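You operate a simulated robot arm through the tools that you are given. There is no shell and no other tool. Be economical: measure what you need, move in short steps, check, and stop when the job is done.

You run a simulated two-armed robot. Do the job below in one go: nothing can be reset, and whatever is moved stays where it is left.

Task
Rinse the blue jug cold, tip it out in the sink and stand it on the drainer.
Fine: rinse first, then tip; no scale is left on it; shut the tap; the other jug stays. Set down upright: what you pick out. What is to be rubbed or washed off counts as gone when no trace of it is left.

The check looks at the end state, three seconds after you hand in, the way a careful person would. Anything else that was tipped, shoved, dropped, spilled or broken makes it a failure.

Robot
Two 7-joint arms with two-finger parallel grippers on one trunk, on a base that drives. Base frame: it is fixed to the floor where the robot stands at the start and does not move with it; the origin is under the middle of the robot, x ahead of it, y to its left, z up. Lengths are in mm, angles in rad, forces in N, time in s.
The left shoulder is at the start at [50, 165, 1080], the right one opposite. With the tool pointing down near the work surface each hand reaches from about 240 to 700 mm from the robot's upright axis, wherever it stands, measured 20 degrees to its own side. Places, roughly: cold lever [-900, -1200, 900]; drainer [-300, -1000, 800]; sink [-800, -1100, 700]; warm lever [-600, -1200, 900]. Payload 3.91 kg a hand.
Tool frame (each hand has its own): the origin (TCP) lies between the finger pads and is the grasp point; the fingertips stand 30 mm ahead of it; z points along the fingers, y is the line along which they close. The gripper opens to 110 mm. The fingers are 20 mm wide and 10 mm thick; the gripper's body (48 by 112 mm) begins 55 mm behind the TCP.
Orientation is that of the tool frame in the base frame, as [roll, pitch, yaw] about the fixed x, y, z axes, in that order (R = Rz(yaw) Ry(pitch) Rx(roll)). With the fingers straight down and closing along the base's y, the tool's x points along the base's -x, its y along +y and its z along -z.

Tools
- The arms move only by the tool step_arm. It takes "left_motion", "right_motion" or both (then of equal length, played together; a hand with none holds still); each is a list of rows, each a list of 3 entries, a list of its own where there are three numbers: the shift along the base's x, y, z in units of 30 mm (1.0 is 30 mm), then the turn, a rotation vector about the base's x, y, z in units of 5 degrees (1.0 is 5 degrees), then the finger opening in mm, from 0 to 110. In form: [[[tx, ty, tz], [rx, ry, rz], grip], ...]. A call has 1 to 20 rows; each row shifts and turns the commanded pose from where the row before left it. A call with a number of a shift or a turn outside -1 to 1 is refused whole. Rows are played at 5 a second. More than 50 mm and 0.15 rad between two rows, or a gripper value outside its range, and nothing of the call is played. Where a pose cannot be reached the arm comes as near as it can. A force on the tool above 40 N (or 10 N above the force at the start of the call, whichever is more), or a blocked arm, ends the call early, and 0.2 s more pass. Each finger travels about 45 mm/s and halts on what it meets, pressing with about 40 N; the grip force reading is that of the motor and also rises with nothing between the fingers. The clock runs only during rows and for 0.2 s after the last one: add rows that do not move to give the fingers time. It gives the time, the measured TCP pose, the force on the tool (base axes), the opening and the grip force at its end, in the units of the frame above (readings bear some noise), with the torque about the TCP (base axes, N m) and any sound that the robot's microphone picked up.
- Cameras (640 x 400 px; columns grow to the right, rows downward): "scene" is now at [95.2, -57.9, 1251.2]; the picture's right is [-0.66, -0.75, 0.00], its down [-0.43, 0.38, -0.82] and it looks along [0.61, -0.54, -0.58] (base axes); focal length 214 px, centre (320, 200). "left" rides on the left gripper at [73, -17, -103] in its tool frame; the picture's right is [0.23, 0.97, 0.00], its down [-0.76, 0.18, -0.62] and it looks along [-0.61, 0.14, 0.78] (tool axes); focal length 222 px, centre (320, 200). "right" rides on the right gripper at [72, 17, -103] in its tool frame; the picture's right is [-0.23, 0.97, 0.00], its down [-0.76, -0.18, -0.62] and it looks along [-0.61, -0.14, 0.78] (tool axes); focal length 222 px, centre (320, 200). There is no depth. A picture from a camera that has moved, and an enlarged one, comes with that camera's place and axes in the base frame and with its lens.
- camera(camera): a new picture of that camera. The clock stands still meanwhile.
- lift_body(by): slides the trunk up (or, below 0, down) by that many mm; the arms and the scene camera ride with it, the base frame stays. It gives what a move gives, with no picture.
- drive_base(legs): drives the robot by 1 to 6 legs, each [ahead, left, turn to the left] in mm, mm and rad, along the robot's own axes; the way and the turn of a leg run together, so that a leg with both is an arc; at most 1500 mm and 3.142 rad a leg. The arms and the cameras ride along, it lands a little off, and it stops where it bumps. It gives what a move gives.
- turn_head(pan, tilt): turns the head with the scene camera to pan (to the left, within 1.396 rad either way) and tilt (down, from -0.506 to 1.204), counted from straight ahead of the robot. It gives what a move gives.
- enlarge(camera, box): a new picture of the part [left, top, right, bottom] of that camera's present view, enlarged. The clock stands still meanwhile.
- hand_in(): hands the job in; it is judged then, once.

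Work in short steps. Places have to be worked out from the pictures, the camera data and where the tool is seen: move nearer, look again, correct. Check each grasp and each placing, and mend what went wrong. You have 120 turns and 88 pictures in all, those below and enlarged ones among them. Open the grippers and draw the arms clear of the work before you hand the job in, unless the task says otherwise.

The tools are called after "Emit:" by a JSON object that holds its "fn" and its "kwargs". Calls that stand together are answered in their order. step_arm: Moves the arms, as the interface text tells. Its arguments: {"type":"object","properties":{"left_motion":{"type":"array"},"right_motion":{"type":"array"}},"required":[]} The other tools are called the same way: lift_body (by) slides the trunk up or down; drive_base (legs) drives the base; turn_head (pan, tilt) turns the head that bears the scene camera; camera (camera) takes a picture; enlarge (camera, box) takes an enlarged picture of a part of a camera's view; hand_in () hands the job in.

At the start:

```text
time: 0.0
left_position: [411.6, -61.6, 1150.0]
left_ee_rot: [-3.141, 0.002, -3.138]
left_ft_force: [-0.1, -0.6, -0.4]
left_ft_torque: [-0.03, -0.01, 0.0]
left_grip_width: 110.1
left_finger_force: 0.1
right_position: [330.0, -349.9, 1080.8]
right_ee_rot: [3.141, 0.0, 3.139]
right_ft_force: [-0.9, 0.9, 0.3]
right_ft_torque: [0.07, 0.0, 0.04]
right_grip_width: 109.8
right_finger_force: 0.0
trunk travel left (down, up): [-300.0, 203.0]
robot x, y, heading: [2.0, -2.5, -0.004]
head pan, tilt: [-0.726, 0.616]
```

scene: 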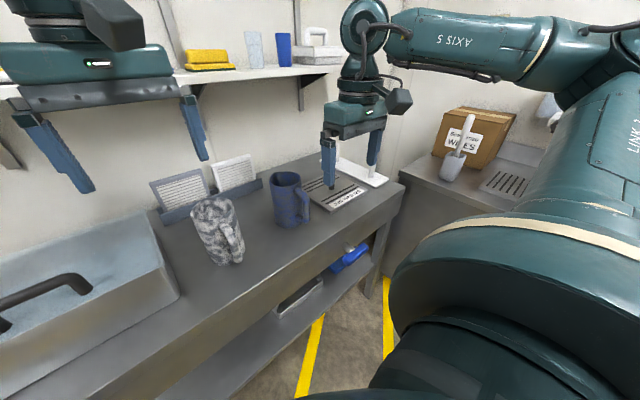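
right: 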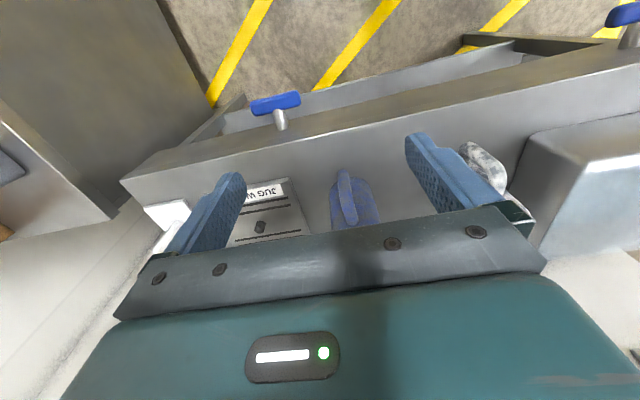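
left: 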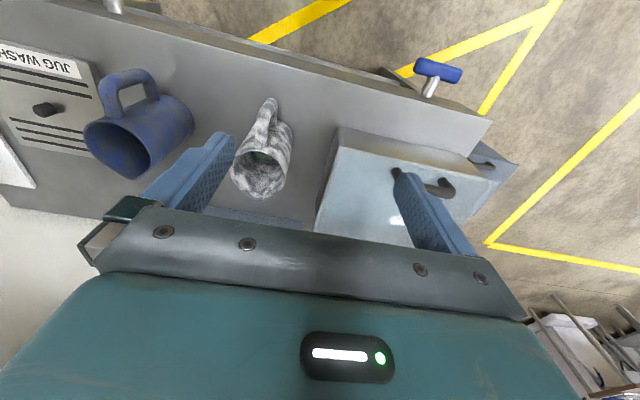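

The bench carries a blue jug, a mottled jug, cards and a sign plate. I enlarge those parts to read them.

Emit:
{"fn": "enlarge", "kwargs": {"camera": "scene", "box": [140, 140, 400, 280]}}

Emit:
{"fn": "enlarge", "kwargs": {"camera": "left", "box": [0, 20, 320, 220]}}

Emit:
{"fn": "enlarge", "kwargs": {"camera": "scene", "box": [400, 80, 560, 210]}}

```text
2.46 times, centred on (270, 210) of scene
camera zoom: at [95.2, -57.9, 1251.2], right [-0.66, -0.75, 0.0], down [-0.43, 0.38, -0.82], along [0.61, -0.54, -0.58], focal length 528 px, centre (443, 175)
```

zoom: 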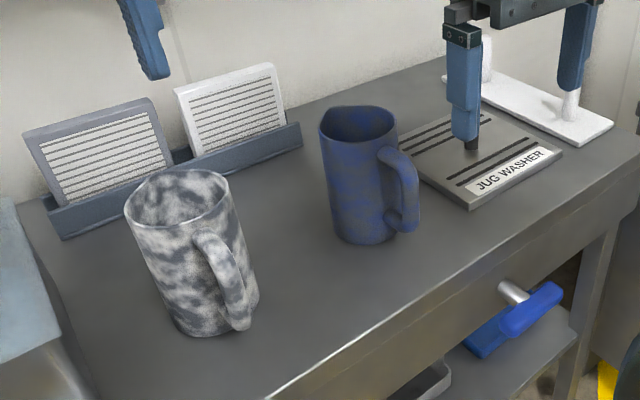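

```text
2.00 times, centred on (160, 120) of left
camera zoom: at [339.2, -78.8, 1252.0], right [-0.23, 0.97, 0.0], down [0.76, 0.18, 0.62], along [0.61, 0.14, -0.78], focal length 444 px, centre (640, 360)
```

zoom: 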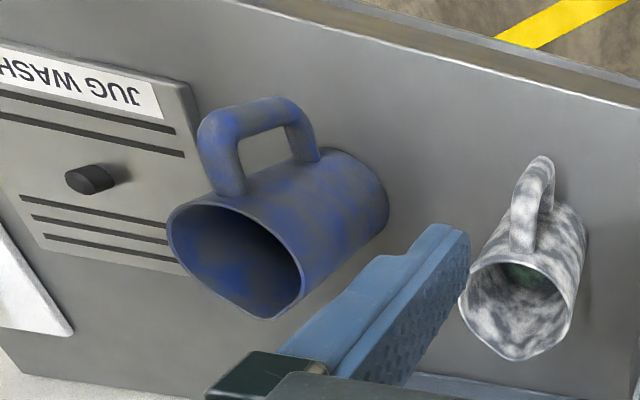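

```text
3.08 times, centred on (480, 145) of scene
camera zoom: at [95.2, -57.9, 1251.2], right [-0.66, -0.75, 0.0], down [-0.43, 0.38, -0.82], along [0.61, -0.54, -0.58], focal length 660 px, centre (-172, 369)
```

zoom: 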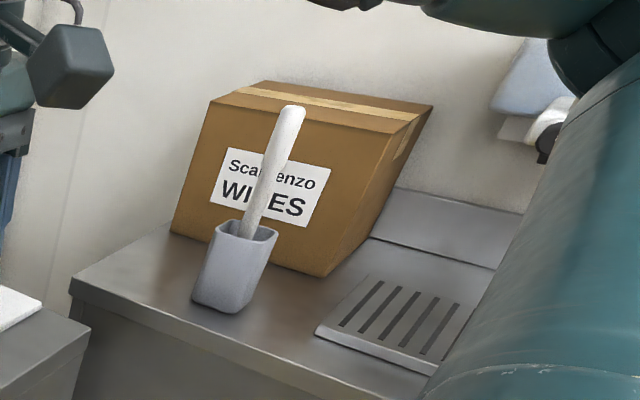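

Blue jug shows blotches of scale. I look toward the sink side by turning the head right.

Emit:
{"fn": "turn_head", "kwargs": {"pan": -1.39, "tilt": 0.5}}

Emit:
{"fn": "camera", "kwargs": {"camera": "scene"}}

```text
time: 1.0
left_position: [413.0, -62.2, 1151.1]
left_ee_rot: [3.141, 0.0, -3.139]
left_ft_force: [0.0, 0.4, -0.2]
left_ft_torque: [0.04, 0.02, -0.03]
left_grip_width: 110.1
left_finger_force: 0.1
right_position: [329.7, -349.1, 1079.4]
right_ee_rot: [3.141, 0.0, 3.139]
right_ft_force: [0.4, 0.3, -0.2]
right_ft_torque: [-0.02, 0.01, 0.01]
right_grip_width: 109.8
right_finger_force: 0.1
trunk travel left (down, up): [-300.0, 203.0]
robot x, y, heading: [1.9, -3.5, 0.001]
head pan, tilt: [-1.389, 0.499]
```

```text
81 pictures are left
camera scene: at [46.0, -89.0, 1261.8], right [-0.98, -0.18, 0.0], down [-0.09, 0.47, -0.88], along [0.16, -0.86, -0.48], focal length 214 px, centre (320, 200)
```

scene: 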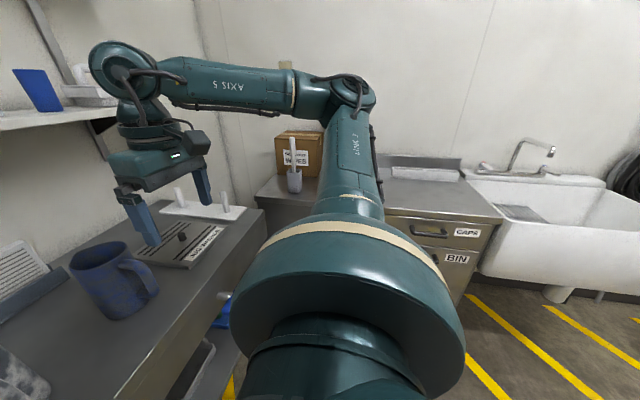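

I need a closer view of the cards and the jug; turning head back with more zoom.

Emit:
{"fn": "turn_head", "kwargs": {"pan": -0.4, "tilt": 0.5}}

Emit:
{"fn": "camera", "kwargs": {"camera": "scene"}}

Emit:
{"fn": "enlarge", "kwargs": {"camera": "right", "box": [130, 80, 400, 250]}}

```text
time: 2.3
left_position: [411.6, -60.7, 1149.1]
left_ee_rot: [3.141, 0.0, -3.138]
left_ft_force: [-0.2, -0.3, 0.0]
left_ft_torque: [0.01, 0.0, -0.02]
left_grip_width: 110.0
left_finger_force: 0.1
right_position: [330.1, -348.9, 1078.9]
right_ee_rot: [3.141, 0.0, 3.14]
right_ft_force: [-0.2, 0.2, -0.4]
right_ft_torque: [0.0, 0.01, 0.0]
right_grip_width: 110.1
right_finger_force: 0.2
trunk travel left (down, up): [-300.0, 203.0]
robot x, y, heading: [3.0, -0.4, 0.002]
head pan, tilt: [-0.4, 0.499]
```

```text
80 pictures are left
camera scene: at [113.3, -35.0, 1261.8], right [-0.39, -0.92, 0.0], down [-0.44, 0.19, -0.88], along [0.81, -0.34, -0.48], focal length 214 px, centre (320, 200)
```

scene: 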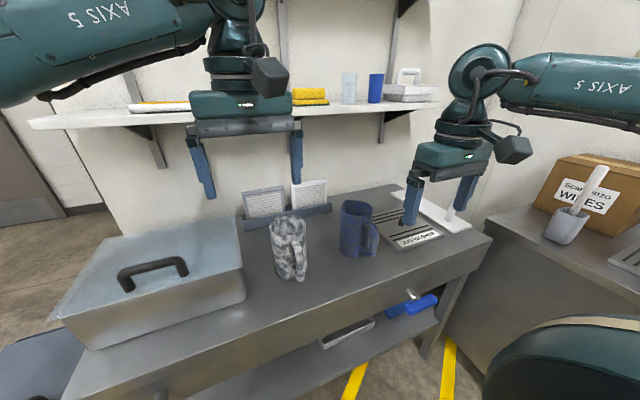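

```text
2.35 times, centred on (265, 165) of right
camera zoom: at [257.2, -331.6, 1184.4], right [0.23, 0.97, 0.0], down [0.76, -0.18, 0.62], along [0.61, -0.14, -0.78], focal length 523 px, centre (449, 282)
```

zoom: 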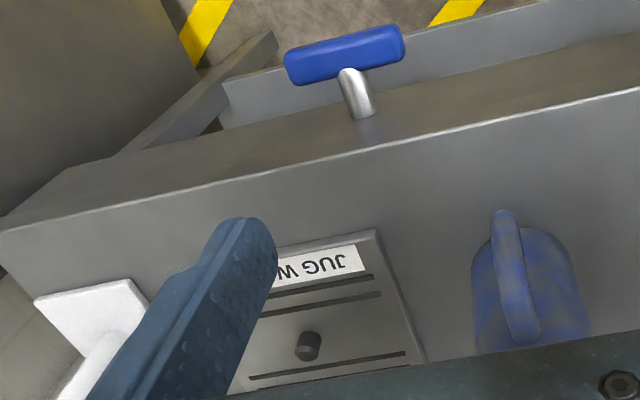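

Zoom to read the cards and shelf items.

Emit:
{"fn": "enlarge", "kwargs": {"camera": "scene", "box": [235, 170, 335, 232]}}

Emit:
{"fn": "enlarge", "kwargs": {"camera": "scene", "box": [330, 180, 490, 280]}}

```text
6.40 times, centred on (285, 201) of scene
camera zoom: at [113.3, -35.0, 1261.8], right [-0.39, -0.92, 0.0], down [-0.44, 0.19, -0.88], along [0.81, -0.34, -0.48], focal length 1373 px, centre (544, 194)
```

zoom: 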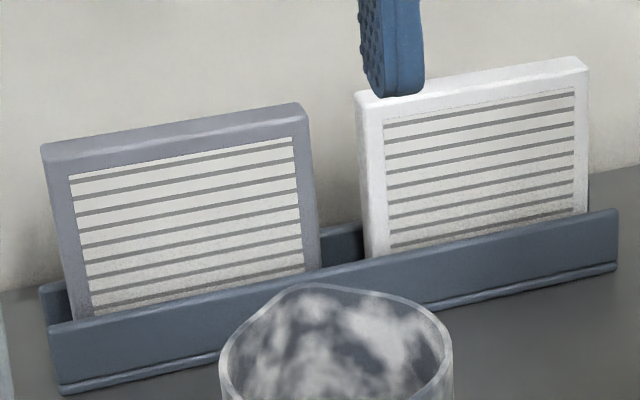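

```text
4.00 times, centred on (410, 230) of scene
camera zoom: at [113.3, -35.0, 1261.8], right [-0.39, -0.92, 0.0], down [-0.44, 0.19, -0.88], along [0.81, -0.34, -0.48], focal length 858 px, centre (-40, 80)
```

zoom: 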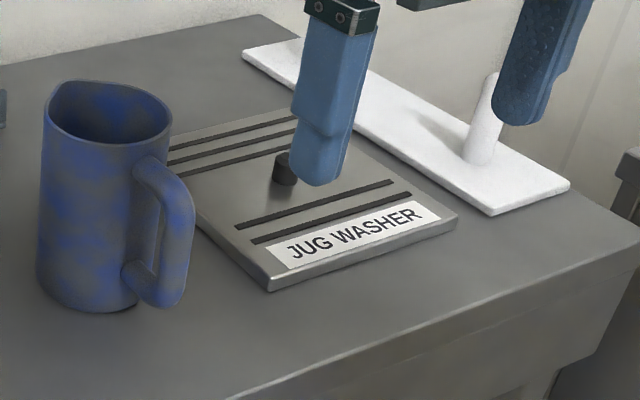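

Check the mottled jug's underlying colour to be sure which is the blue one.

Emit:
{"fn": "enlarge", "kwargs": {"camera": "left", "box": [215, 80, 315, 210]}}

Emit:
{"fn": "enlarge", "kwargs": {"camera": "left", "box": [75, 50, 215, 190]}}

```text
3.08 times, centred on (265, 145) of left
camera zoom: at [339.2, -78.8, 1252.0], right [-0.23, 0.97, 0.0], down [0.76, 0.18, 0.62], along [0.61, 0.14, -0.78], focal length 684 px, centre (489, 369)
```

zoom: 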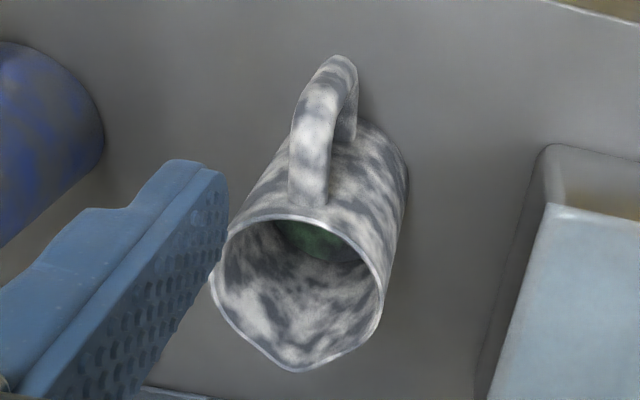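

```text
2.86 times, centred on (145, 120) of left
camera zoom: at [339.2, -78.8, 1252.0], right [-0.23, 0.97, 0.0], down [0.76, 0.18, 0.62], along [0.61, 0.14, -0.78], focal length 635 px, centre (820, 429)
```

zoom: 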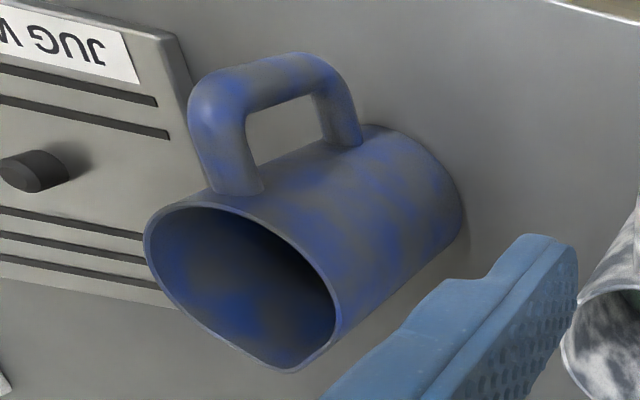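

The blue jug (centre ≈[510,-300], rim z≈975, handle toward the robot) is blotched with scale; the other jug is the coated glass one. I strafe right so that the left hand can take the handle.

Emit:
{"fn": "drive_base", "kwargs": {"legs": [[0, -380, 0]]}}

Emit:
{"fn": "camera", "kwargs": {"camera": "left"}}

Emit:
{"fn": "camera", "kwargs": {"camera": "scene"}}

```text
time: 6.2
left_position: [414.1, -438.2, 1150.2]
left_ee_rot: [-3.141, 0.001, -3.131]
left_ft_force: [-0.7, -0.9, 0.3]
left_ft_torque: [0.01, 0.0, 0.0]
left_grip_width: 109.8
left_finger_force: 0.2
right_position: [334.8, -724.9, 1080.1]
right_ee_rot: [-3.14, 0.001, -3.135]
right_ft_force: [0.8, 0.1, -0.9]
right_ft_torque: [-0.01, -0.01, 0.01]
right_grip_width: 110.0
right_finger_force: 0.0
trunk travel left (down, up): [-300.0, 203.0]
robot x, y, heading: [1.9, -374.7, 0.01]
head pan, tilt: [-0.4, 0.499]
```

```text
74 pictures are left
camera left: at [341.4, -455.4, 1251.9], right [-0.24, 0.97, 0.0], down [0.76, 0.19, 0.62], along [0.61, 0.15, -0.78], focal length 222 px, centre (320, 200)
```

left: 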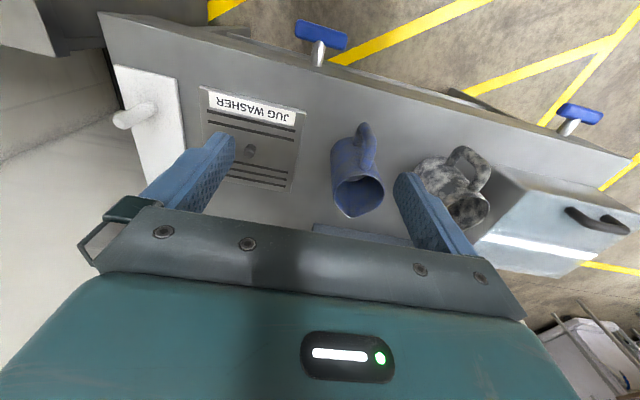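

```text
73 pictures are left
camera scene: at [115.2, -413.4, 1261.8], right [-0.38, -0.92, 0.0], down [-0.44, 0.18, -0.88], along [0.81, -0.33, -0.48], focal length 214 px, centre (320, 200)
```

scene: 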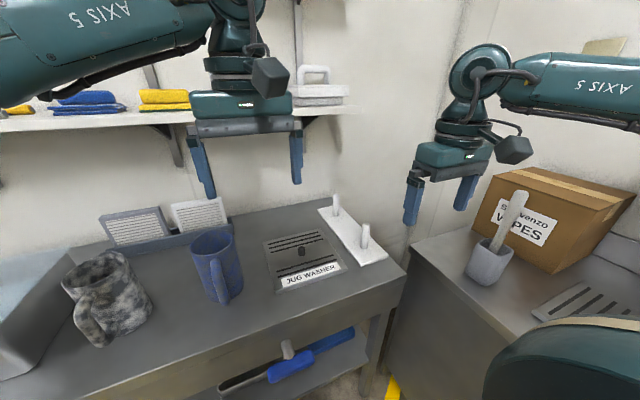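

Zoom both cameras on the blue jug to triangulate the handle.

Emit:
{"fn": "enlarge", "kwargs": {"camera": "left", "box": [310, 110, 410, 230]}}

Emit:
{"fn": "enlarge", "kwargs": {"camera": "scene", "box": [165, 210, 265, 320]}}

```text
3.33 times, centred on (360, 170) of left
camera zoom: at [341.4, -455.4, 1251.9], right [-0.24, 0.97, 0.0], down [0.76, 0.19, 0.62], along [0.61, 0.15, -0.78], focal length 740 px, centre (187, 300)
```

zoom: 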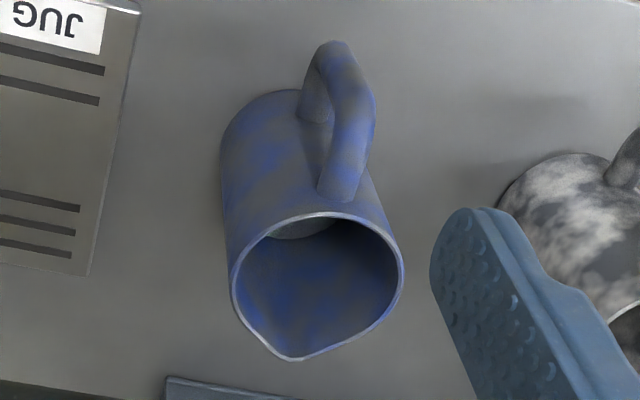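

```text
3.64 times, centred on (215, 265) of scene
camera zoom: at [115.2, -413.4, 1261.8], right [-0.38, -0.92, 0.0], down [-0.44, 0.18, -0.88], along [0.81, -0.33, -0.48], focal length 780 px, centre (702, -36)
```

zoom: 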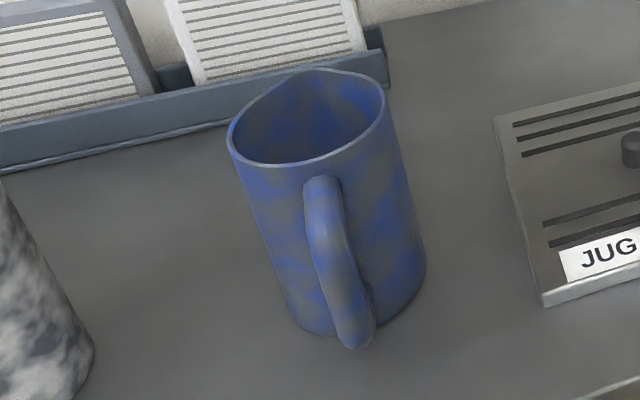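

Handle bar is near [455,-340], rim z≈950, rim centre ≈[555,-331]. I move the left hand above the handle and look again.

Emit:
{"fn": "step_arm", "kwargs": {"left_motion": [[[0.3, 0.82, -0.8], [0, 0, 0], 90], [[0.3, 0.82, -0.8], [0, 0, 0], 70], [[0.3, 0.82, -0.8], [0, 0, 0], 60], [[0.3, 0.82, -0.8], [0, 0, 0], 60], [[0, 0, 0], [0, 0, 0], 60]]}}

Emit:
{"fn": "camera", "kwargs": {"camera": "left"}}

Emit:
{"fn": "enlarge", "kwargs": {"camera": "scene", "box": [130, 160, 330, 320]}}

```text
time: 7.4
left_position: [449.7, -340.2, 1053.1]
left_ee_rot: [-3.142, 0.001, -3.131]
left_ft_force: [0.4, 0.3, -0.3]
left_ft_torque: [0.0, -0.02, 0.02]
left_grip_width: 60.0
left_finger_force: 0.1
right_position: [333.1, -725.9, 1079.7]
right_ee_rot: [3.141, 0.002, -3.135]
right_ft_force: [-0.1, 0.3, 0.5]
right_ft_torque: [0.02, 0.02, -0.04]
right_grip_width: 110.0
right_finger_force: 0.2
trunk travel left (down, up): [-300.0, 203.0]
robot x, y, heading: [-0.8, -379.2, 0.006]
head pan, tilt: [-0.4, 0.499]
```

```text
70 pictures are left
camera left: at [377.2, -358.3, 1154.8], right [-0.24, 0.97, 0.0], down [0.76, 0.19, 0.62], along [0.61, 0.15, -0.78], focal length 222 px, centre (320, 200)
```

left: 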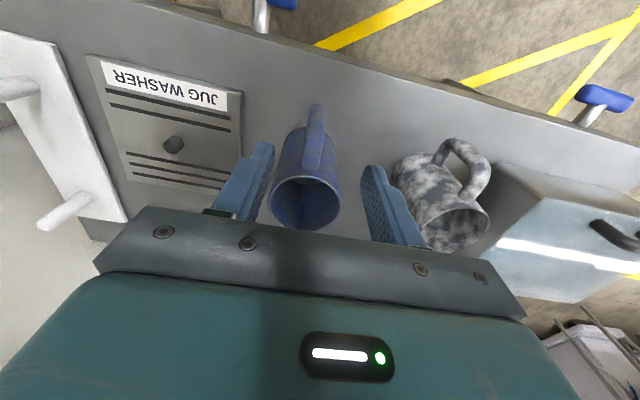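

```text
2.50 times, centred on (230, 240) of scene
camera zoom: at [115.1, -413.5, 1261.8], right [-0.38, -0.92, 0.0], down [-0.44, 0.18, -0.88], along [0.81, -0.33, -0.48], focal length 536 px, centre (545, 100)
```

zoom: 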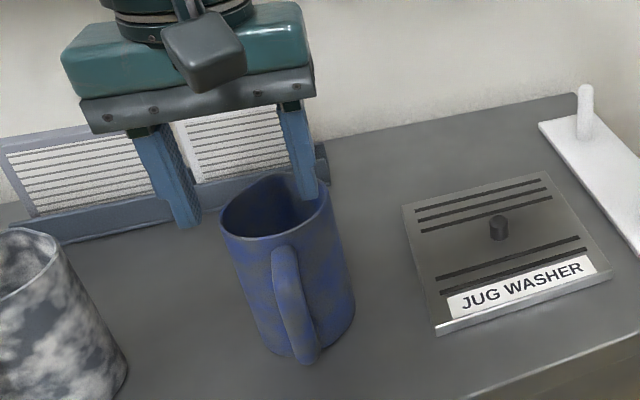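

Zoom on the handle from the hand camera.

Emit:
{"fn": "enlarge", "kwargs": {"camera": "left", "box": [250, 90, 380, 240]}}

```text
2.67 times, centred on (315, 165) of left
camera zoom: at [377.2, -358.3, 1154.8], right [-0.24, 0.97, 0.0], down [0.76, 0.19, 0.62], along [0.61, 0.15, -0.78], focal length 592 px, centre (333, 293)
```

zoom: 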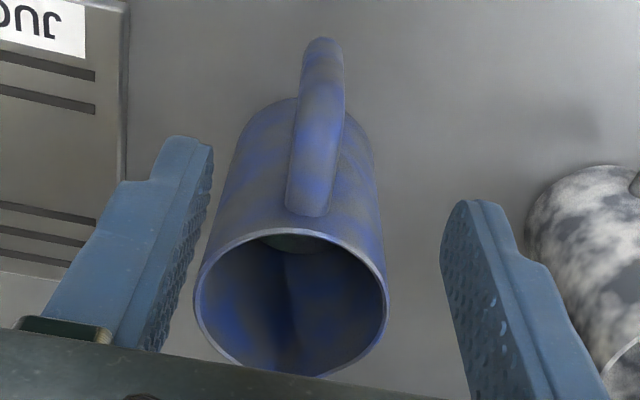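

Handle bar sits at about x 462–482, y -340, z 862–930; jug rim centre [549,-332,943]. I descend over the bar with fingers open 60 to TCP z≈900 and check before closing.

Emit:
{"fn": "step_arm", "kwargs": {"left_motion": [[[0.22, 0, -0.85], [0, 0, 0], 60], [[0.22, 0, -0.85], [0, 0, 0], 60], [[0.22, 0, -0.85], [0, 0, 0], 60], [[0, 0, -0.85], [0, 0, 0], 60], [[0, 0, -0.85], [0, 0, 0], 60], [[0, 0, -0.6], [0, 0, 0], 60], [[0, 0, 0], [0, 0, 0], 60]]}}

Emit:
{"fn": "camera", "kwargs": {"camera": "left"}}

Emit:
{"fn": "enlarge", "kwargs": {"camera": "scene", "box": [130, 180, 330, 320]}}

```text
time: 9.0
left_position: [470.4, -338.5, 908.3]
left_ee_rot: [-3.142, 0.002, -3.132]
left_ft_force: [-0.2, -0.5, -0.5]
left_ft_torque: [0.01, 0.01, 0.01]
left_grip_width: 60.2
left_finger_force: 0.0
right_position: [334.1, -725.9, 1079.2]
right_ee_rot: [-3.141, 0.001, -3.134]
right_ft_force: [-0.4, -0.5, 0.1]
right_ft_torque: [0.0, 0.01, 0.04]
right_grip_width: 110.1
right_finger_force: 0.1
trunk travel left (down, up): [-300.0, 203.0]
robot x, y, heading: [-2.3, -377.0, 0.01]
head pan, tilt: [-0.4, 0.499]
```

```text
67 pictures are left
camera left: at [396.9, -356.5, 1009.8], right [-0.24, 0.97, 0.0], down [0.76, 0.19, 0.62], along [0.61, 0.15, -0.78], focal length 222 px, centre (320, 200)
```

left: 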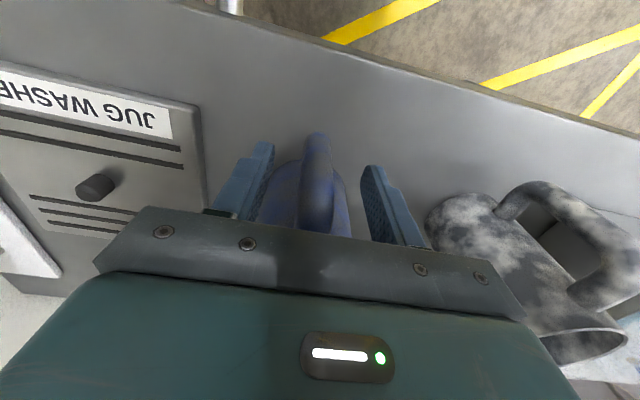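

```text
2.86 times, centred on (230, 250) of scene
camera zoom: at [115.2, -413.3, 1261.8], right [-0.38, -0.92, 0.0], down [-0.44, 0.18, -0.88], along [0.81, -0.33, -0.48], focal length 613 px, centre (577, 57)
```

zoom: 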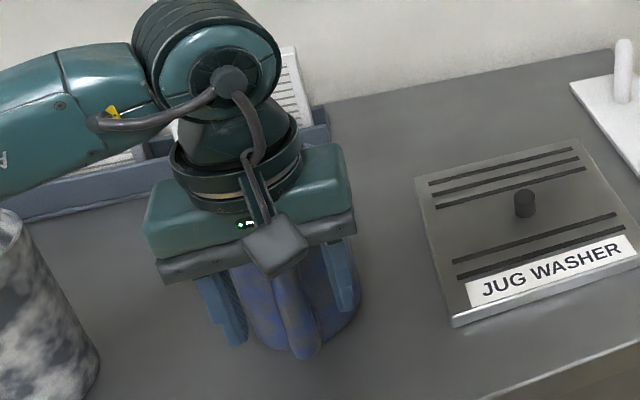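

The handle is centred between the fingers. Close on it.

Emit:
{"fn": "step_arm", "kwargs": {"left_motion": [[[0, 0, 0], [0, 0, 0], 40], [[0, 0, 0], [0, 0, 0], 20], [[0, 0, 0], [0, 0, 0], 5], [[0, 0, 0], [0, 0, 0], 0], [[0, 0, 0], [0, 0, 0], 0], [[0, 0, 0], [0, 0, 0], 0]]}}

Emit:
{"fn": "camera", "kwargs": {"camera": "left"}}

```text
time: 10.4
left_position: [469.7, -339.1, 907.2]
left_ee_rot: [-3.141, 0.0, -3.132]
left_ft_force: [-0.7, -0.3, -1.6]
left_ft_torque: [0.04, -0.04, -0.04]
left_grip_width: 19.3
left_finger_force: 40.7
right_position: [334.3, -724.8, 1079.7]
right_ee_rot: [3.141, 0.0, -3.135]
right_ft_force: [0.1, 0.3, -0.8]
right_ft_torque: [0.02, -0.02, 0.0]
right_grip_width: 110.0
right_finger_force: 0.1
trunk travel left (down, up): [-300.0, 203.0]
robot x, y, heading: [4.6, -381.0, 0.01]
head pan, tilt: [-0.4, 0.499]
```

```text
65 pictures are left
camera left: at [397.0, -356.5, 1010.0], right [-0.24, 0.97, 0.0], down [0.76, 0.19, 0.62], along [0.61, 0.15, -0.78], focal length 222 px, centre (320, 200)
```

left: 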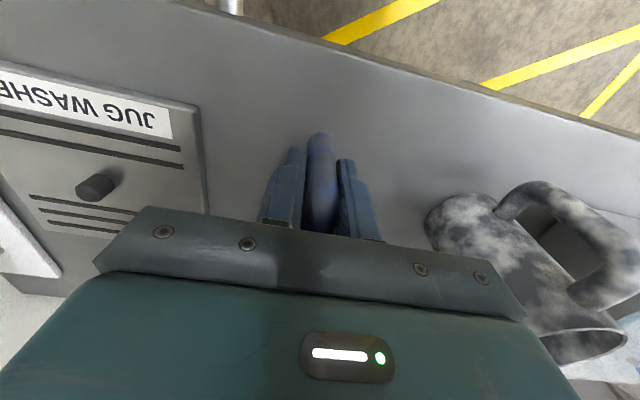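

The grip is firm at 19 mm. Lift straight up 200 mm, watching the force for jug weight.

Emit:
{"fn": "step_arm", "kwargs": {"left_motion": [[[0, 0, 0.4], [0, 0, 0], 0], [[0, 0, 0.6], [0, 0, 0], 0], [[0, 0, 0.8], [0, 0, 0], 0], [[0, 0, 0.8], [0, 0, 0], 0], [[0, 0, 0.8], [0, 0, 0], 0], [[-0.3, 0, 0.8], [0, 0, 0], 0], [[-0.5, 0, 0.8], [0, 0, 0], 0], [[-0.8, 0, 0.6], [0, 0, 0], 0], [[-0.8, 0, 0.6], [0, 0, 0], 0], [[-0.8, 0, 0], [0, 0, 0], 0]]}}

Emit:
{"fn": "camera", "kwargs": {"camera": "scene"}}

```text
time: 12.6
left_position: [373.9, -336.9, 1094.7]
left_ee_rot: [-3.141, 0.0, -3.134]
left_ft_force: [0.5, 0.3, -2.8]
left_ft_torque: [-0.02, 0.24, -0.01]
left_grip_width: 19.4
left_finger_force: 39.9
right_position: [335.6, -724.6, 1079.8]
right_ee_rot: [3.141, 0.0, -3.136]
right_ft_force: [-0.3, -0.1, 0.1]
right_ft_torque: [0.0, 0.01, 0.03]
right_grip_width: 109.9
right_finger_force: 0.1
trunk travel left (down, up): [-300.0, 203.0]
robot x, y, heading: [-2.4, -379.9, 0.008]
head pan, tilt: [-0.4, 0.499]
```

```text
64 pictures are left
camera scene: at [115.3, -413.2, 1261.8], right [-0.38, -0.92, 0.0], down [-0.44, 0.18, -0.88], along [0.81, -0.33, -0.48], focal length 214 px, centre (320, 200)
```

scene: 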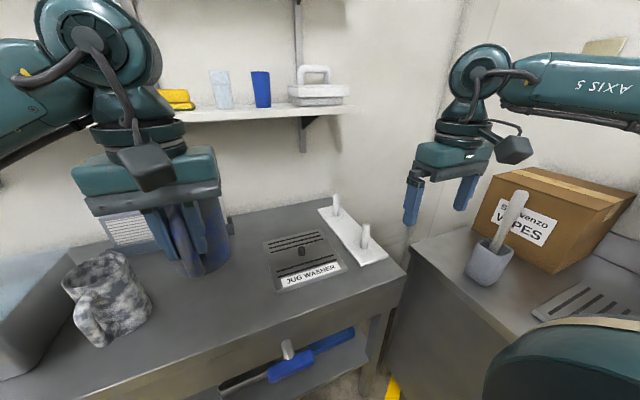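

The jug is held, weighing about 3 N. I back away from the bench and turn right to face the sink wall, then look.

Emit:
{"fn": "drive_base", "kwargs": {"legs": [[-250, 180, 0], [0, 0, -1.57]]}}

Emit:
{"fn": "turn_head", "kwargs": {"pan": -0.3, "tilt": 0.45}}

Emit:
{"fn": "camera", "kwargs": {"camera": "scene"}}

```text
time: 18.6
left_position: [-199.4, -573.1, 1094.4]
left_ee_rot: [3.141, 0.0, 1.604]
left_ft_force: [0.2, -0.1, -3.1]
left_ft_torque: [0.28, 0.05, 0.02]
left_grip_width: 19.6
left_finger_force: 40.4
right_position: [-588.1, -542.4, 1079.7]
right_ee_rot: [-3.141, 0.0, 1.602]
right_ft_force: [-0.7, 0.2, 0.1]
right_ft_torque: [0.0, 0.01, 0.03]
right_grip_width: 110.1
right_finger_force: 0.0
trunk travel left (down, up): [-300.0, 203.0]
robot x, y, heading: [-248.2, -196.8, -1.539]
head pan, tilt: [-0.4, 0.499]
```

```text
time: 19.2
left_position: [-200.0, -572.6, 1094.1]
left_ee_rot: [3.141, 0.001, 1.603]
left_ft_force: [0.0, -0.6, -3.2]
left_ft_torque: [0.27, 0.02, -0.03]
left_grip_width: 19.6
left_finger_force: 40.2
right_position: [-587.4, -542.2, 1079.8]
right_ee_rot: [-3.142, 0.0, 1.603]
right_ft_force: [1.2, -0.3, -0.3]
right_ft_torque: [0.01, -0.04, -0.02]
right_grip_width: 110.1
right_finger_force: 0.1
trunk travel left (down, up): [-300.0, 203.0]
robot x, y, heading: [-246.5, -201.1, -1.537]
head pan, tilt: [-0.3, 0.45]
```

```text
63 pictures are left
camera scene: at [-272.7, -319.0, 1266.2], right [-0.96, 0.27, 0.0], down [0.12, 0.42, -0.9], along [-0.24, -0.87, -0.44], focal length 214 px, centre (320, 200)
```

scene: 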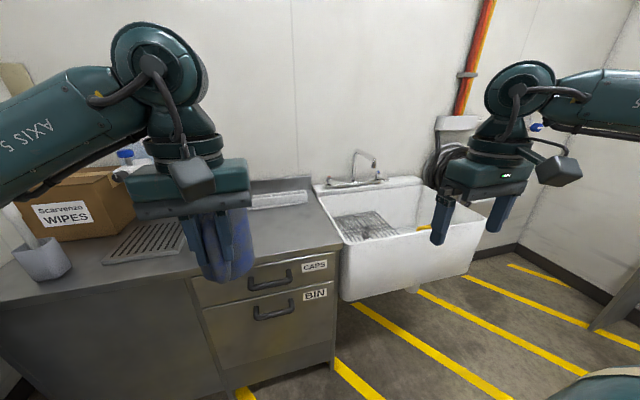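

The sink, its tap and the slotted drainer plate are visible. Zooming on the tap and drainer.

Emit:
{"fn": "enlarge", "kwargs": {"camera": "scene", "box": [300, 135, 490, 255]}}

Emit:
{"fn": "enlarge", "kwargs": {"camera": "scene", "box": [0, 130, 200, 290]}}

```text
3.33 times, centred on (395, 195) of scene
camera zoom: at [-272.7, -319.0, 1266.2], right [-0.96, 0.27, 0.0], down [0.12, 0.42, -0.9], along [-0.24, -0.87, -0.44], focal length 715 px, centre (70, 217)
```

zoom: 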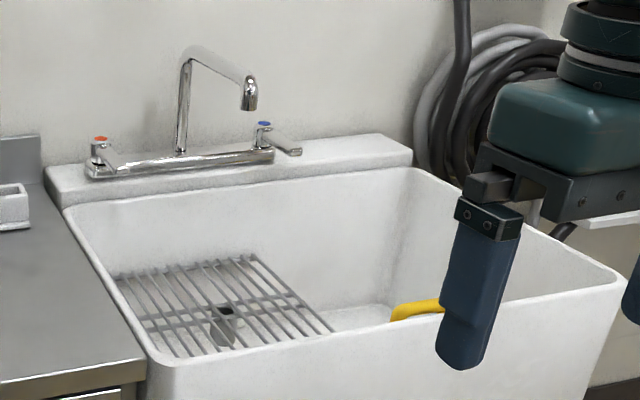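

```text
2.50 times, centred on (100, 210) of scene
camera zoom: at [-272.7, -319.0, 1266.2], right [-0.96, 0.27, 0.0], down [0.12, 0.42, -0.9], along [-0.24, -0.87, -0.44], focal length 536 px, centre (870, 175)
```

zoom: 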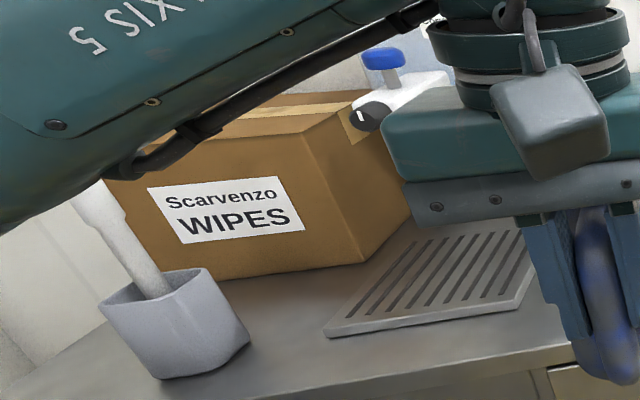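

I check the long item on the counter at the wall and the area between.

Emit:
{"fn": "enlarge", "kwargs": {"camera": "scene", "box": [230, 160, 350, 250]}}

Emit:
{"fn": "enlarge", "kwargs": {"camera": "scene", "box": [390, 100, 640, 260]}}

Emit:
{"fn": "camera", "kwargs": {"camera": "left"}}

```text
4.44 times, centred on (290, 205) of scene
camera zoom: at [-272.7, -319.0, 1266.2], right [-0.96, 0.27, 0.0], down [0.12, 0.42, -0.9], along [-0.24, -0.87, -0.44], focal length 953 px, centre (453, 178)
```

zoom: 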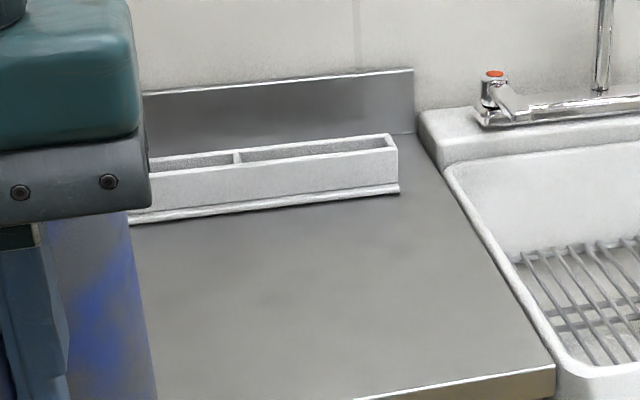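

```text
2.50 times, centred on (515, 180) of scene
camera zoom: at [-272.7, -319.0, 1266.2], right [-0.96, 0.27, 0.0], down [0.12, 0.42, -0.9], along [-0.24, -0.87, -0.44], focal length 536 px, centre (-168, 250)
```

zoom: 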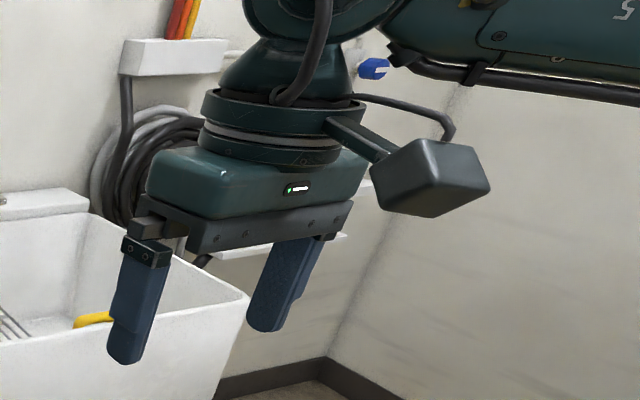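

```text
58 pictures are left
camera left: at [-219.5, -501.9, 1196.0], right [0.97, 0.26, 0.0], down [0.2, -0.76, 0.62], along [0.16, -0.6, -0.78], focal length 222 px, centre (320, 200)
```

left: 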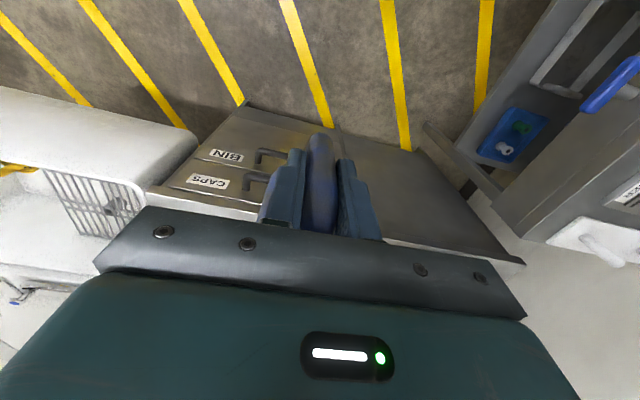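

The drainer place given is near [-300,-1000], next to the sink; I'll inspect that counter better on arrival. I drive in front of the sink at about x -650, y -480.

Emit:
{"fn": "drive_base", "kwargs": {"legs": [[0, 0, -0.033], [0, -400, 0], [260, 0, 0]]}}

Emit:
{"fn": "turn_head", "kwargs": {"pan": 0.7, "tilt": 0.6}}

Emit:
{"fn": "camera", "kwargs": {"camera": "scene"}}

```text
time: 25.2
left_position: [-619.0, -834.5, 1094.5]
left_ee_rot: [-3.142, 0.0, 1.581]
left_ft_force: [-0.3, 0.8, -4.0]
left_ft_torque: [0.32, 0.0, -0.01]
left_grip_width: 19.6
left_finger_force: 40.0
right_position: [-1005.2, -794.6, 1079.7]
right_ee_rot: [-3.141, -0.001, 1.577]
right_ft_force: [0.1, -0.3, 0.8]
right_ft_torque: [-0.01, -0.02, 0.01]
right_grip_width: 110.1
right_finger_force: 0.1
trunk travel left (down, up): [-300.0, 203.0]
robot x, y, heading: [-658.4, -460.8, -1.565]
head pan, tilt: [-0.3, 0.45]
```

```text
time: 26.5
left_position: [-618.3, -834.2, 1094.0]
left_ee_rot: [3.141, 0.0, 1.579]
left_ft_force: [-0.7, 0.4, -3.2]
left_ft_torque: [0.3, 0.02, 0.0]
left_grip_width: 19.5
left_finger_force: 39.4
right_position: [-1005.7, -794.3, 1079.2]
right_ee_rot: [3.141, 0.001, 1.578]
right_ft_force: [-0.1, 0.2, -0.1]
right_ft_torque: [0.02, 0.02, 0.02]
right_grip_width: 110.3
right_finger_force: 0.1
trunk travel left (down, up): [-300.0, 203.0]
robot x, y, heading: [-658.1, -462.2, -1.567]
head pan, tilt: [0.7, 0.6]
```

```text
57 pictures are left
camera scene: at [-601.6, -557.3, 1252.7], right [-0.76, -0.65, 0.0], down [-0.37, 0.43, -0.83], along [0.54, -0.63, -0.56], focal length 214 px, centre (320, 200)
```

scene: 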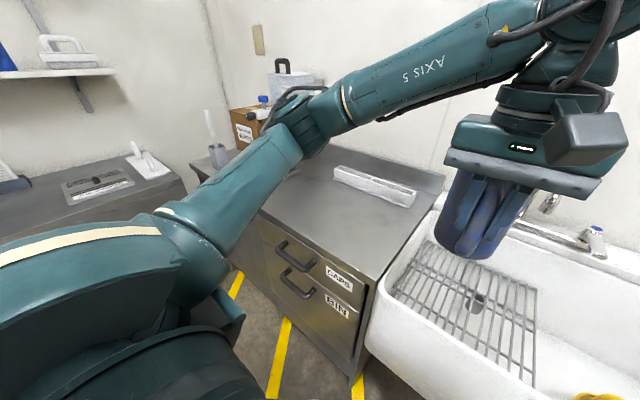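

The counter next to the sink is plain so far. Now look at the tap straight ahead.

Emit:
{"fn": "turn_head", "kwargs": {"pan": -0.25, "tilt": 0.5}}

Emit:
{"fn": "camera", "kwargs": {"camera": "scene"}}

Emit:
{"fn": "camera", "kwargs": {"camera": "right"}}

```text
time: 27.7
left_position: [-618.3, -832.5, 1093.8]
left_ee_rot: [3.142, -0.001, 1.579]
left_ft_force: [0.9, 0.9, -3.6]
left_ft_torque: [0.24, -0.03, -0.01]
left_grip_width: 19.6
left_finger_force: 40.0
right_position: [-1006.6, -793.9, 1079.0]
right_ee_rot: [3.14, 0.002, 1.579]
right_ft_force: [-0.3, 0.1, -0.1]
right_ft_torque: [0.01, -0.02, 0.01]
right_grip_width: 110.3
right_finger_force: 0.0
trunk travel left (down, up): [-300.0, 203.0]
robot x, y, heading: [-658.8, -461.1, -1.563]
head pan, tilt: [-0.25, 0.499]
```

```text
56 pictures are left
camera scene: at [-680.7, -578.4, 1261.7], right [-0.97, 0.24, 0.0], down [0.11, 0.47, -0.88], along [-0.21, -0.85, -0.48], focal length 214 px, centre (320, 200)
```

scene: 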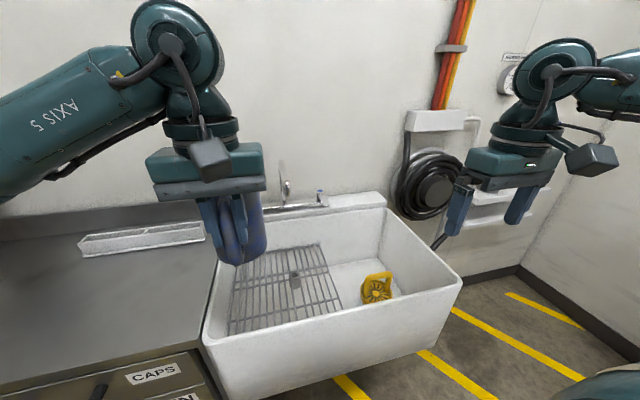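

```text
55 pictures are left
camera right: at [-990.2, -721.0, 1184.4], right [0.98, -0.22, 0.0], down [-0.17, -0.76, 0.62], along [-0.14, -0.61, -0.78], focal length 222 px, centre (320, 200)
```

right: 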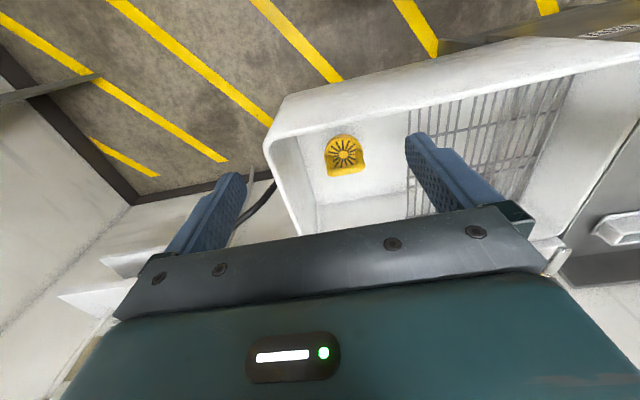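

Zoom in on tap and the lever.

Emit:
{"fn": "enlarge", "kwargs": {"camera": "scene", "box": [230, 150, 410, 270]}}

Emit:
{"fn": "enlarge", "kwargs": {"camera": "scene", "box": [330, 240, 430, 310]}}

```text
3.33 times, centred on (320, 210) of scene
camera zoom: at [-680.7, -578.4, 1261.7], right [-0.97, 0.24, 0.0], down [0.11, 0.47, -0.88], along [-0.21, -0.85, -0.48], focal length 715 px, centre (320, 167)
```

zoom: 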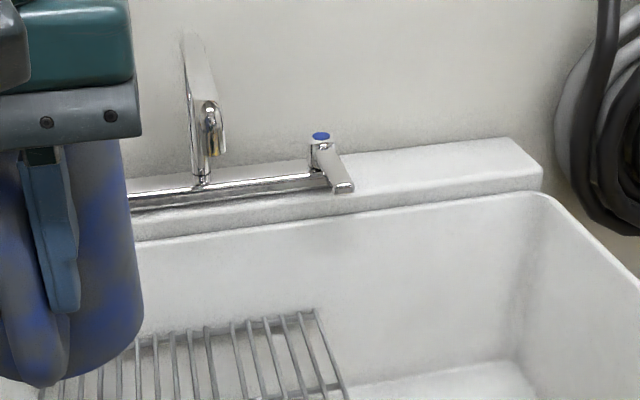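

```text
5.71 times, centred on (380, 275) of scene
camera zoom: at [-680.7, -578.4, 1261.7], right [-0.97, 0.24, 0.0], down [0.11, 0.47, -0.88], along [-0.21, -0.85, -0.48], focal length 1226 px, centre (-23, -229)
```

zoom: 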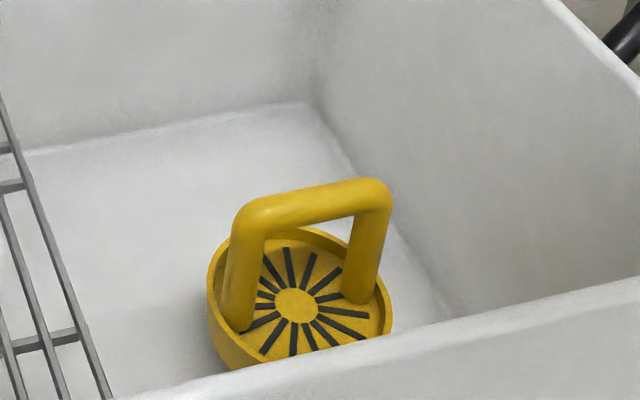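

Triangulated: spout outlet ≈[-719,-1092,997], cold lever pivot ≈[-855,-1284,900] with its tip at ≈[-849,-1163,900]. I drive forward 70 mm to bring the lever in reach and lower the right hand halfway toward it, opening 60.

Emit:
{"fn": "drive_base", "kwargs": {"legs": [[70, 0, 0]]}}

Emit:
{"fn": "step_arm", "kwargs": {"right_motion": [[[0.7, -0.9, -0.3], [0, 0, 0], 100], [[0.7, -0.9, -0.3], [0, 0, 0], 80], [[0.7, -0.9, -0.3], [0, 0, 0], 60], [[0.7, -0.9, -0.3], [0, 0, 0], 60], [[0.7, -0.9, -0.3], [0, 0, 0], 60], [[0.7, -0.9, -0.3], [0, 0, 0], 60], [[0.5, -0.9, -0.2], [0, 0, 0], 60], [[0.3, -0.5, 0], [0, 0, 0], 60], [[0, 0, 0], [0, 0, 0], 60]]}}

Emit:
{"fn": "camera", "kwargs": {"camera": "right"}}

Emit:
{"fn": "camera", "kwargs": {"camera": "scene"}}

```text
time: 28.7
left_position: [-618.1, -904.1, 1093.9]
left_ee_rot: [-3.141, 0.0, 1.579]
left_ft_force: [0.2, -0.4, -3.4]
left_ft_torque: [0.28, 0.01, 0.03]
left_grip_width: 19.8
left_finger_force: 40.1
right_position: [-1004.9, -864.8, 1079.7]
right_ee_rot: [3.141, 0.004, 1.577]
right_ft_force: [0.2, -0.7, -0.7]
right_ft_torque: [0.01, 0.0, 0.01]
right_grip_width: 110.0
right_finger_force: 0.0
trunk travel left (down, up): [-300.0, 203.0]
robot x, y, heading: [-659.8, -530.6, -1.563]
head pan, tilt: [-0.25, 0.499]
```

```text
time: 30.7
left_position: [-619.0, -903.1, 1094.5]
left_ee_rot: [-3.141, -0.002, 1.579]
left_ft_force: [-0.6, 0.2, -3.3]
left_ft_torque: [0.27, 0.01, 0.02]
left_grip_width: 19.4
left_finger_force: 40.2
right_position: [-856.4, -1066.0, 1017.5]
right_ee_rot: [3.14, 0.0, 1.578]
right_ft_force: [0.4, 0.6, -0.2]
right_ft_torque: [-0.01, 0.01, 0.05]
right_grip_width: 59.8
right_finger_force: 0.0
trunk travel left (down, up): [-300.0, 203.0]
robot x, y, heading: [-657.7, -527.8, -1.562]
head pan, tilt: [-0.25, 0.499]
```

```text
52 pictures are left
camera right: at [-839.9, -993.6, 1123.4], right [0.97, -0.22, 0.0], down [-0.17, -0.76, 0.62], along [-0.14, -0.61, -0.78], focal length 222 px, centre (320, 200)
```

right: 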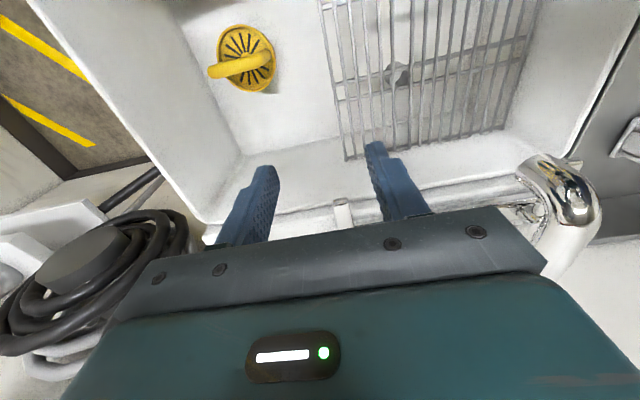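

```text
51 pictures are left
camera scene: at [-680.2, -647.8, 1261.8], right [-0.97, 0.24, 0.0], down [0.11, 0.46, -0.88], along [-0.21, -0.85, -0.48], focal length 214 px, centre (320, 200)
```

scene: 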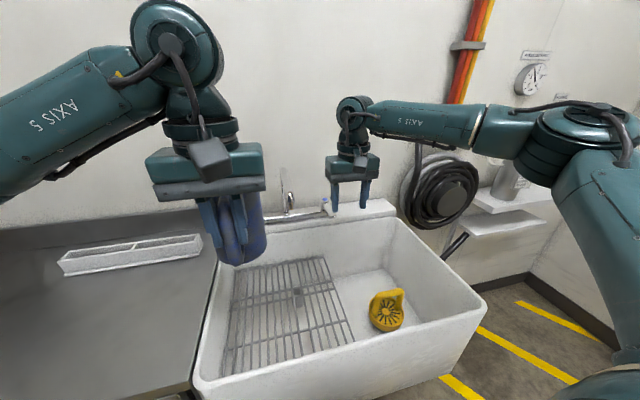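

The lever tip lies between the right fingers ahead. Move forward, then down to straddle it.

Emit:
{"fn": "step_arm", "kwargs": {"right_motion": [[[0.05, -0.9, 0], [0, 0, 0], 60], [[0.05, -0.9, 0], [0, 0, 0], 60], [[0.05, -0.9, 0], [0, 0, 0], 60], [[0, -0.83, 0], [0, 0, 0], 60], [[0, 0, -0.9], [0, 0, 0], 60], [[0, 0, -0.9], [0, 0, 0], 60], [[0, 0, -0.9], [0, 0, 0], 60], [[0, 0, -0.9], [0, 0, 0], 60], [[0, 0, -0.2], [0, 0, 0], 60], [[0, 0, 0], [0, 0, 0], 60]]}}

Emit:
{"fn": "camera", "kwargs": {"camera": "right"}}

Emit:
{"fn": "enlarge", "kwargs": {"camera": "scene", "box": [250, 130, 450, 270]}}

```text
time: 32.9
left_position: [-618.9, -903.6, 1094.9]
left_ee_rot: [-3.141, -0.001, 1.579]
left_ft_force: [-0.2, -0.6, -4.1]
left_ft_torque: [0.28, 0.03, 0.02]
left_grip_width: 19.5
left_finger_force: 40.0
right_position: [-894.4, -1081.9, 903.1]
right_ee_rot: [3.141, 0.002, 1.577]
right_ft_force: [-1.0, 0.1, 0.4]
right_ft_torque: [0.0, 0.01, 0.04]
right_grip_width: 60.0
right_finger_force: 0.1
right hand out of reach, approached as far as the arm can: row 1, 2, 3, 4, 7, 8
trunk travel left (down, up): [-300.0, 203.0]
robot x, y, heading: [-659.8, -532.0, -1.565]
head pan, tilt: [-0.25, 0.499]
```

```text
50 pictures are left
camera right: at [-878.0, -1008.9, 1007.5], right [0.98, -0.22, 0.0], down [-0.17, -0.76, 0.62], along [-0.14, -0.61, -0.78], focal length 222 px, centre (320, 200)
```

right: 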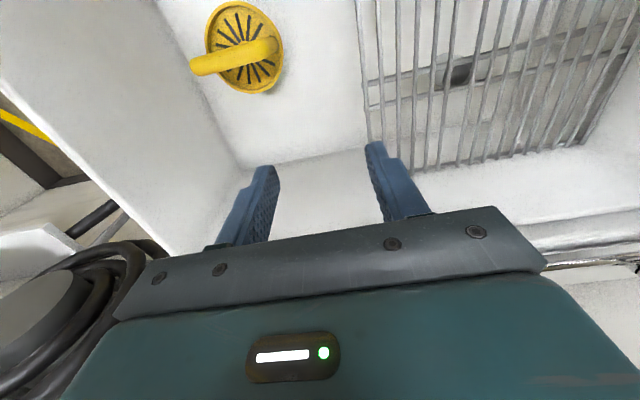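

```text
2.86 times, centred on (350, 200) of scene
camera zoom: at [-680.3, -648.0, 1261.7], right [-0.97, 0.24, 0.0], down [0.11, 0.47, -0.88], along [-0.21, -0.85, -0.48], focal length 613 px, centre (234, 200)
```

zoom: 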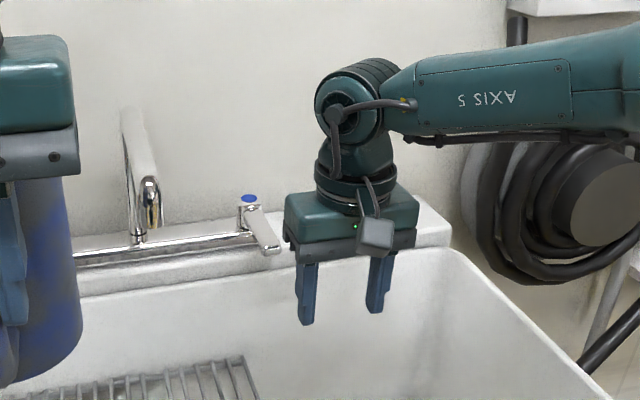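

The arm stopped short; I raise it, tilt the tool 45° forward to gain reach, and see where it ends up.

Emit:
{"fn": "step_arm", "kwargs": {"right_motion": [[[0, 0.5, 1], [0, 0, 0], 60], [[0, 0.5, 1], [0, 0, 0], 60], [[0, 0, 1], [0, 0, 0], 60], [[0, 0, 0.3], [0, 0, 0], 60], [[0, 0, 0], [-1, 0, 0], 60], [[0, 0, 0], [-1, 0, 0], 60], [[0, 0, 0], [-1, 0, 0], 60], [[0, 0, 0], [-1, 0, 0], 60], [[0, 0, 0], [-1, 0, 0], 60], [[0, 0, 0], [-1, 0, 0], 60], [[0, 0, 0], [-1, 0, 0], 60], [[0, 0, 0], [-1, 0, 0], 60], [[0, 0, 0], [-1, 0, 0], 60], [[0, 0, 0], [0, 0, 0], 60]]}}

```text
time: 35.9
left_position: [-618.8, -903.7, 1094.7]
left_ee_rot: [-3.141, 0.0, 1.578]
left_ft_force: [-0.1, -0.3, -3.7]
left_ft_torque: [0.27, 0.01, 0.01]
left_grip_width: 19.7
left_finger_force: 39.6
right_position: [-893.1, -1055.0, 999.7]
right_ee_rot: [-3.136, 0.787, 1.581]
right_ft_force: [-0.6, 0.8, 0.3]
right_ft_torque: [-0.03, 0.03, 0.01]
right_grip_width: 60.0
right_finger_force: 0.0
trunk travel left (down, up): [-300.0, 203.0]
robot x, y, heading: [-656.3, -531.0, -1.564]
head pan, tilt: [-0.25, 0.499]
```

Tilt done. Now go over the lever tip and down to straddle it.

Emit:
{"fn": "step_arm", "kwargs": {"right_motion": [[[0.7, -0.5, 0], [0, 0, 0], 60], [[0.7, -0.8, 0], [0, 0, 0], 60], [[0, -0.9, 0], [0, 0, 0], 60], [[0, -0.8, -0.5], [0, 0, 0], 60], [[0, -0.5, -0.7], [0, 0, 0], 60], [[0, -0.3, -0.7], [0, 0, 0], 60], [[0, 0, 0], [0, 0, 0], 60]]}}

Emit:
{"fn": "camera", "kwargs": {"camera": "right"}}

Emit:
{"fn": "enlarge", "kwargs": {"camera": "scene", "box": [250, 130, 450, 270]}}

```text
time: 37.5
left_position: [-617.9, -903.4, 1093.7]
left_ee_rot: [3.141, 0.0, 1.579]
left_ft_force: [0.4, -0.5, -3.7]
left_ft_torque: [0.22, 0.04, 0.0]
left_grip_width: 19.6
left_finger_force: 39.7
right_position: [-851.2, -1169.2, 943.4]
right_ee_rot: [-3.134, 0.785, 1.581]
right_ft_force: [0.3, -0.3, 0.2]
right_ft_torque: [-0.01, -0.02, -0.02]
right_grip_width: 59.9
right_finger_force: 0.0
trunk travel left (down, up): [-300.0, 203.0]
robot x, y, heading: [-656.3, -532.4, -1.56]
head pan, tilt: [-0.25, 0.499]
```

```text
48 pictures are left
camera right: at [-835.6, -1044.3, 966.6], right [0.98, -0.16, 0.16], down [-0.17, -0.1, 0.98], along [-0.14, -0.98, -0.12], focal length 222 px, centre (320, 200)
```

right: 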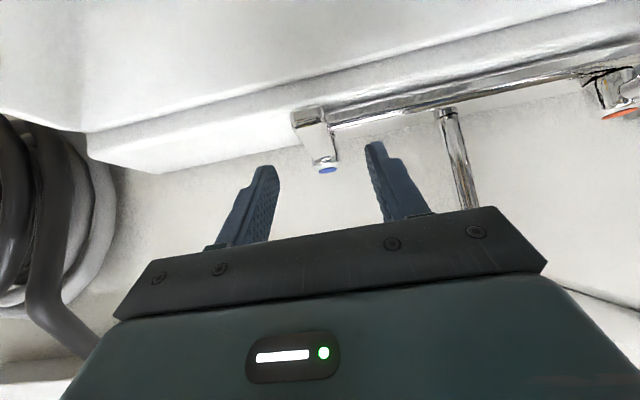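

```text
2.86 times, centred on (350, 200) of scene
camera zoom: at [-680.2, -647.9, 1261.8], right [-0.97, 0.24, 0.0], down [0.11, 0.46, -0.88], along [-0.21, -0.85, -0.48], focal length 613 px, centre (234, 200)
```

zoom: 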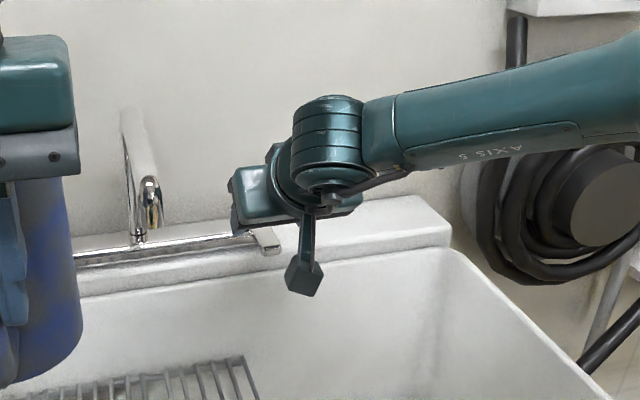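

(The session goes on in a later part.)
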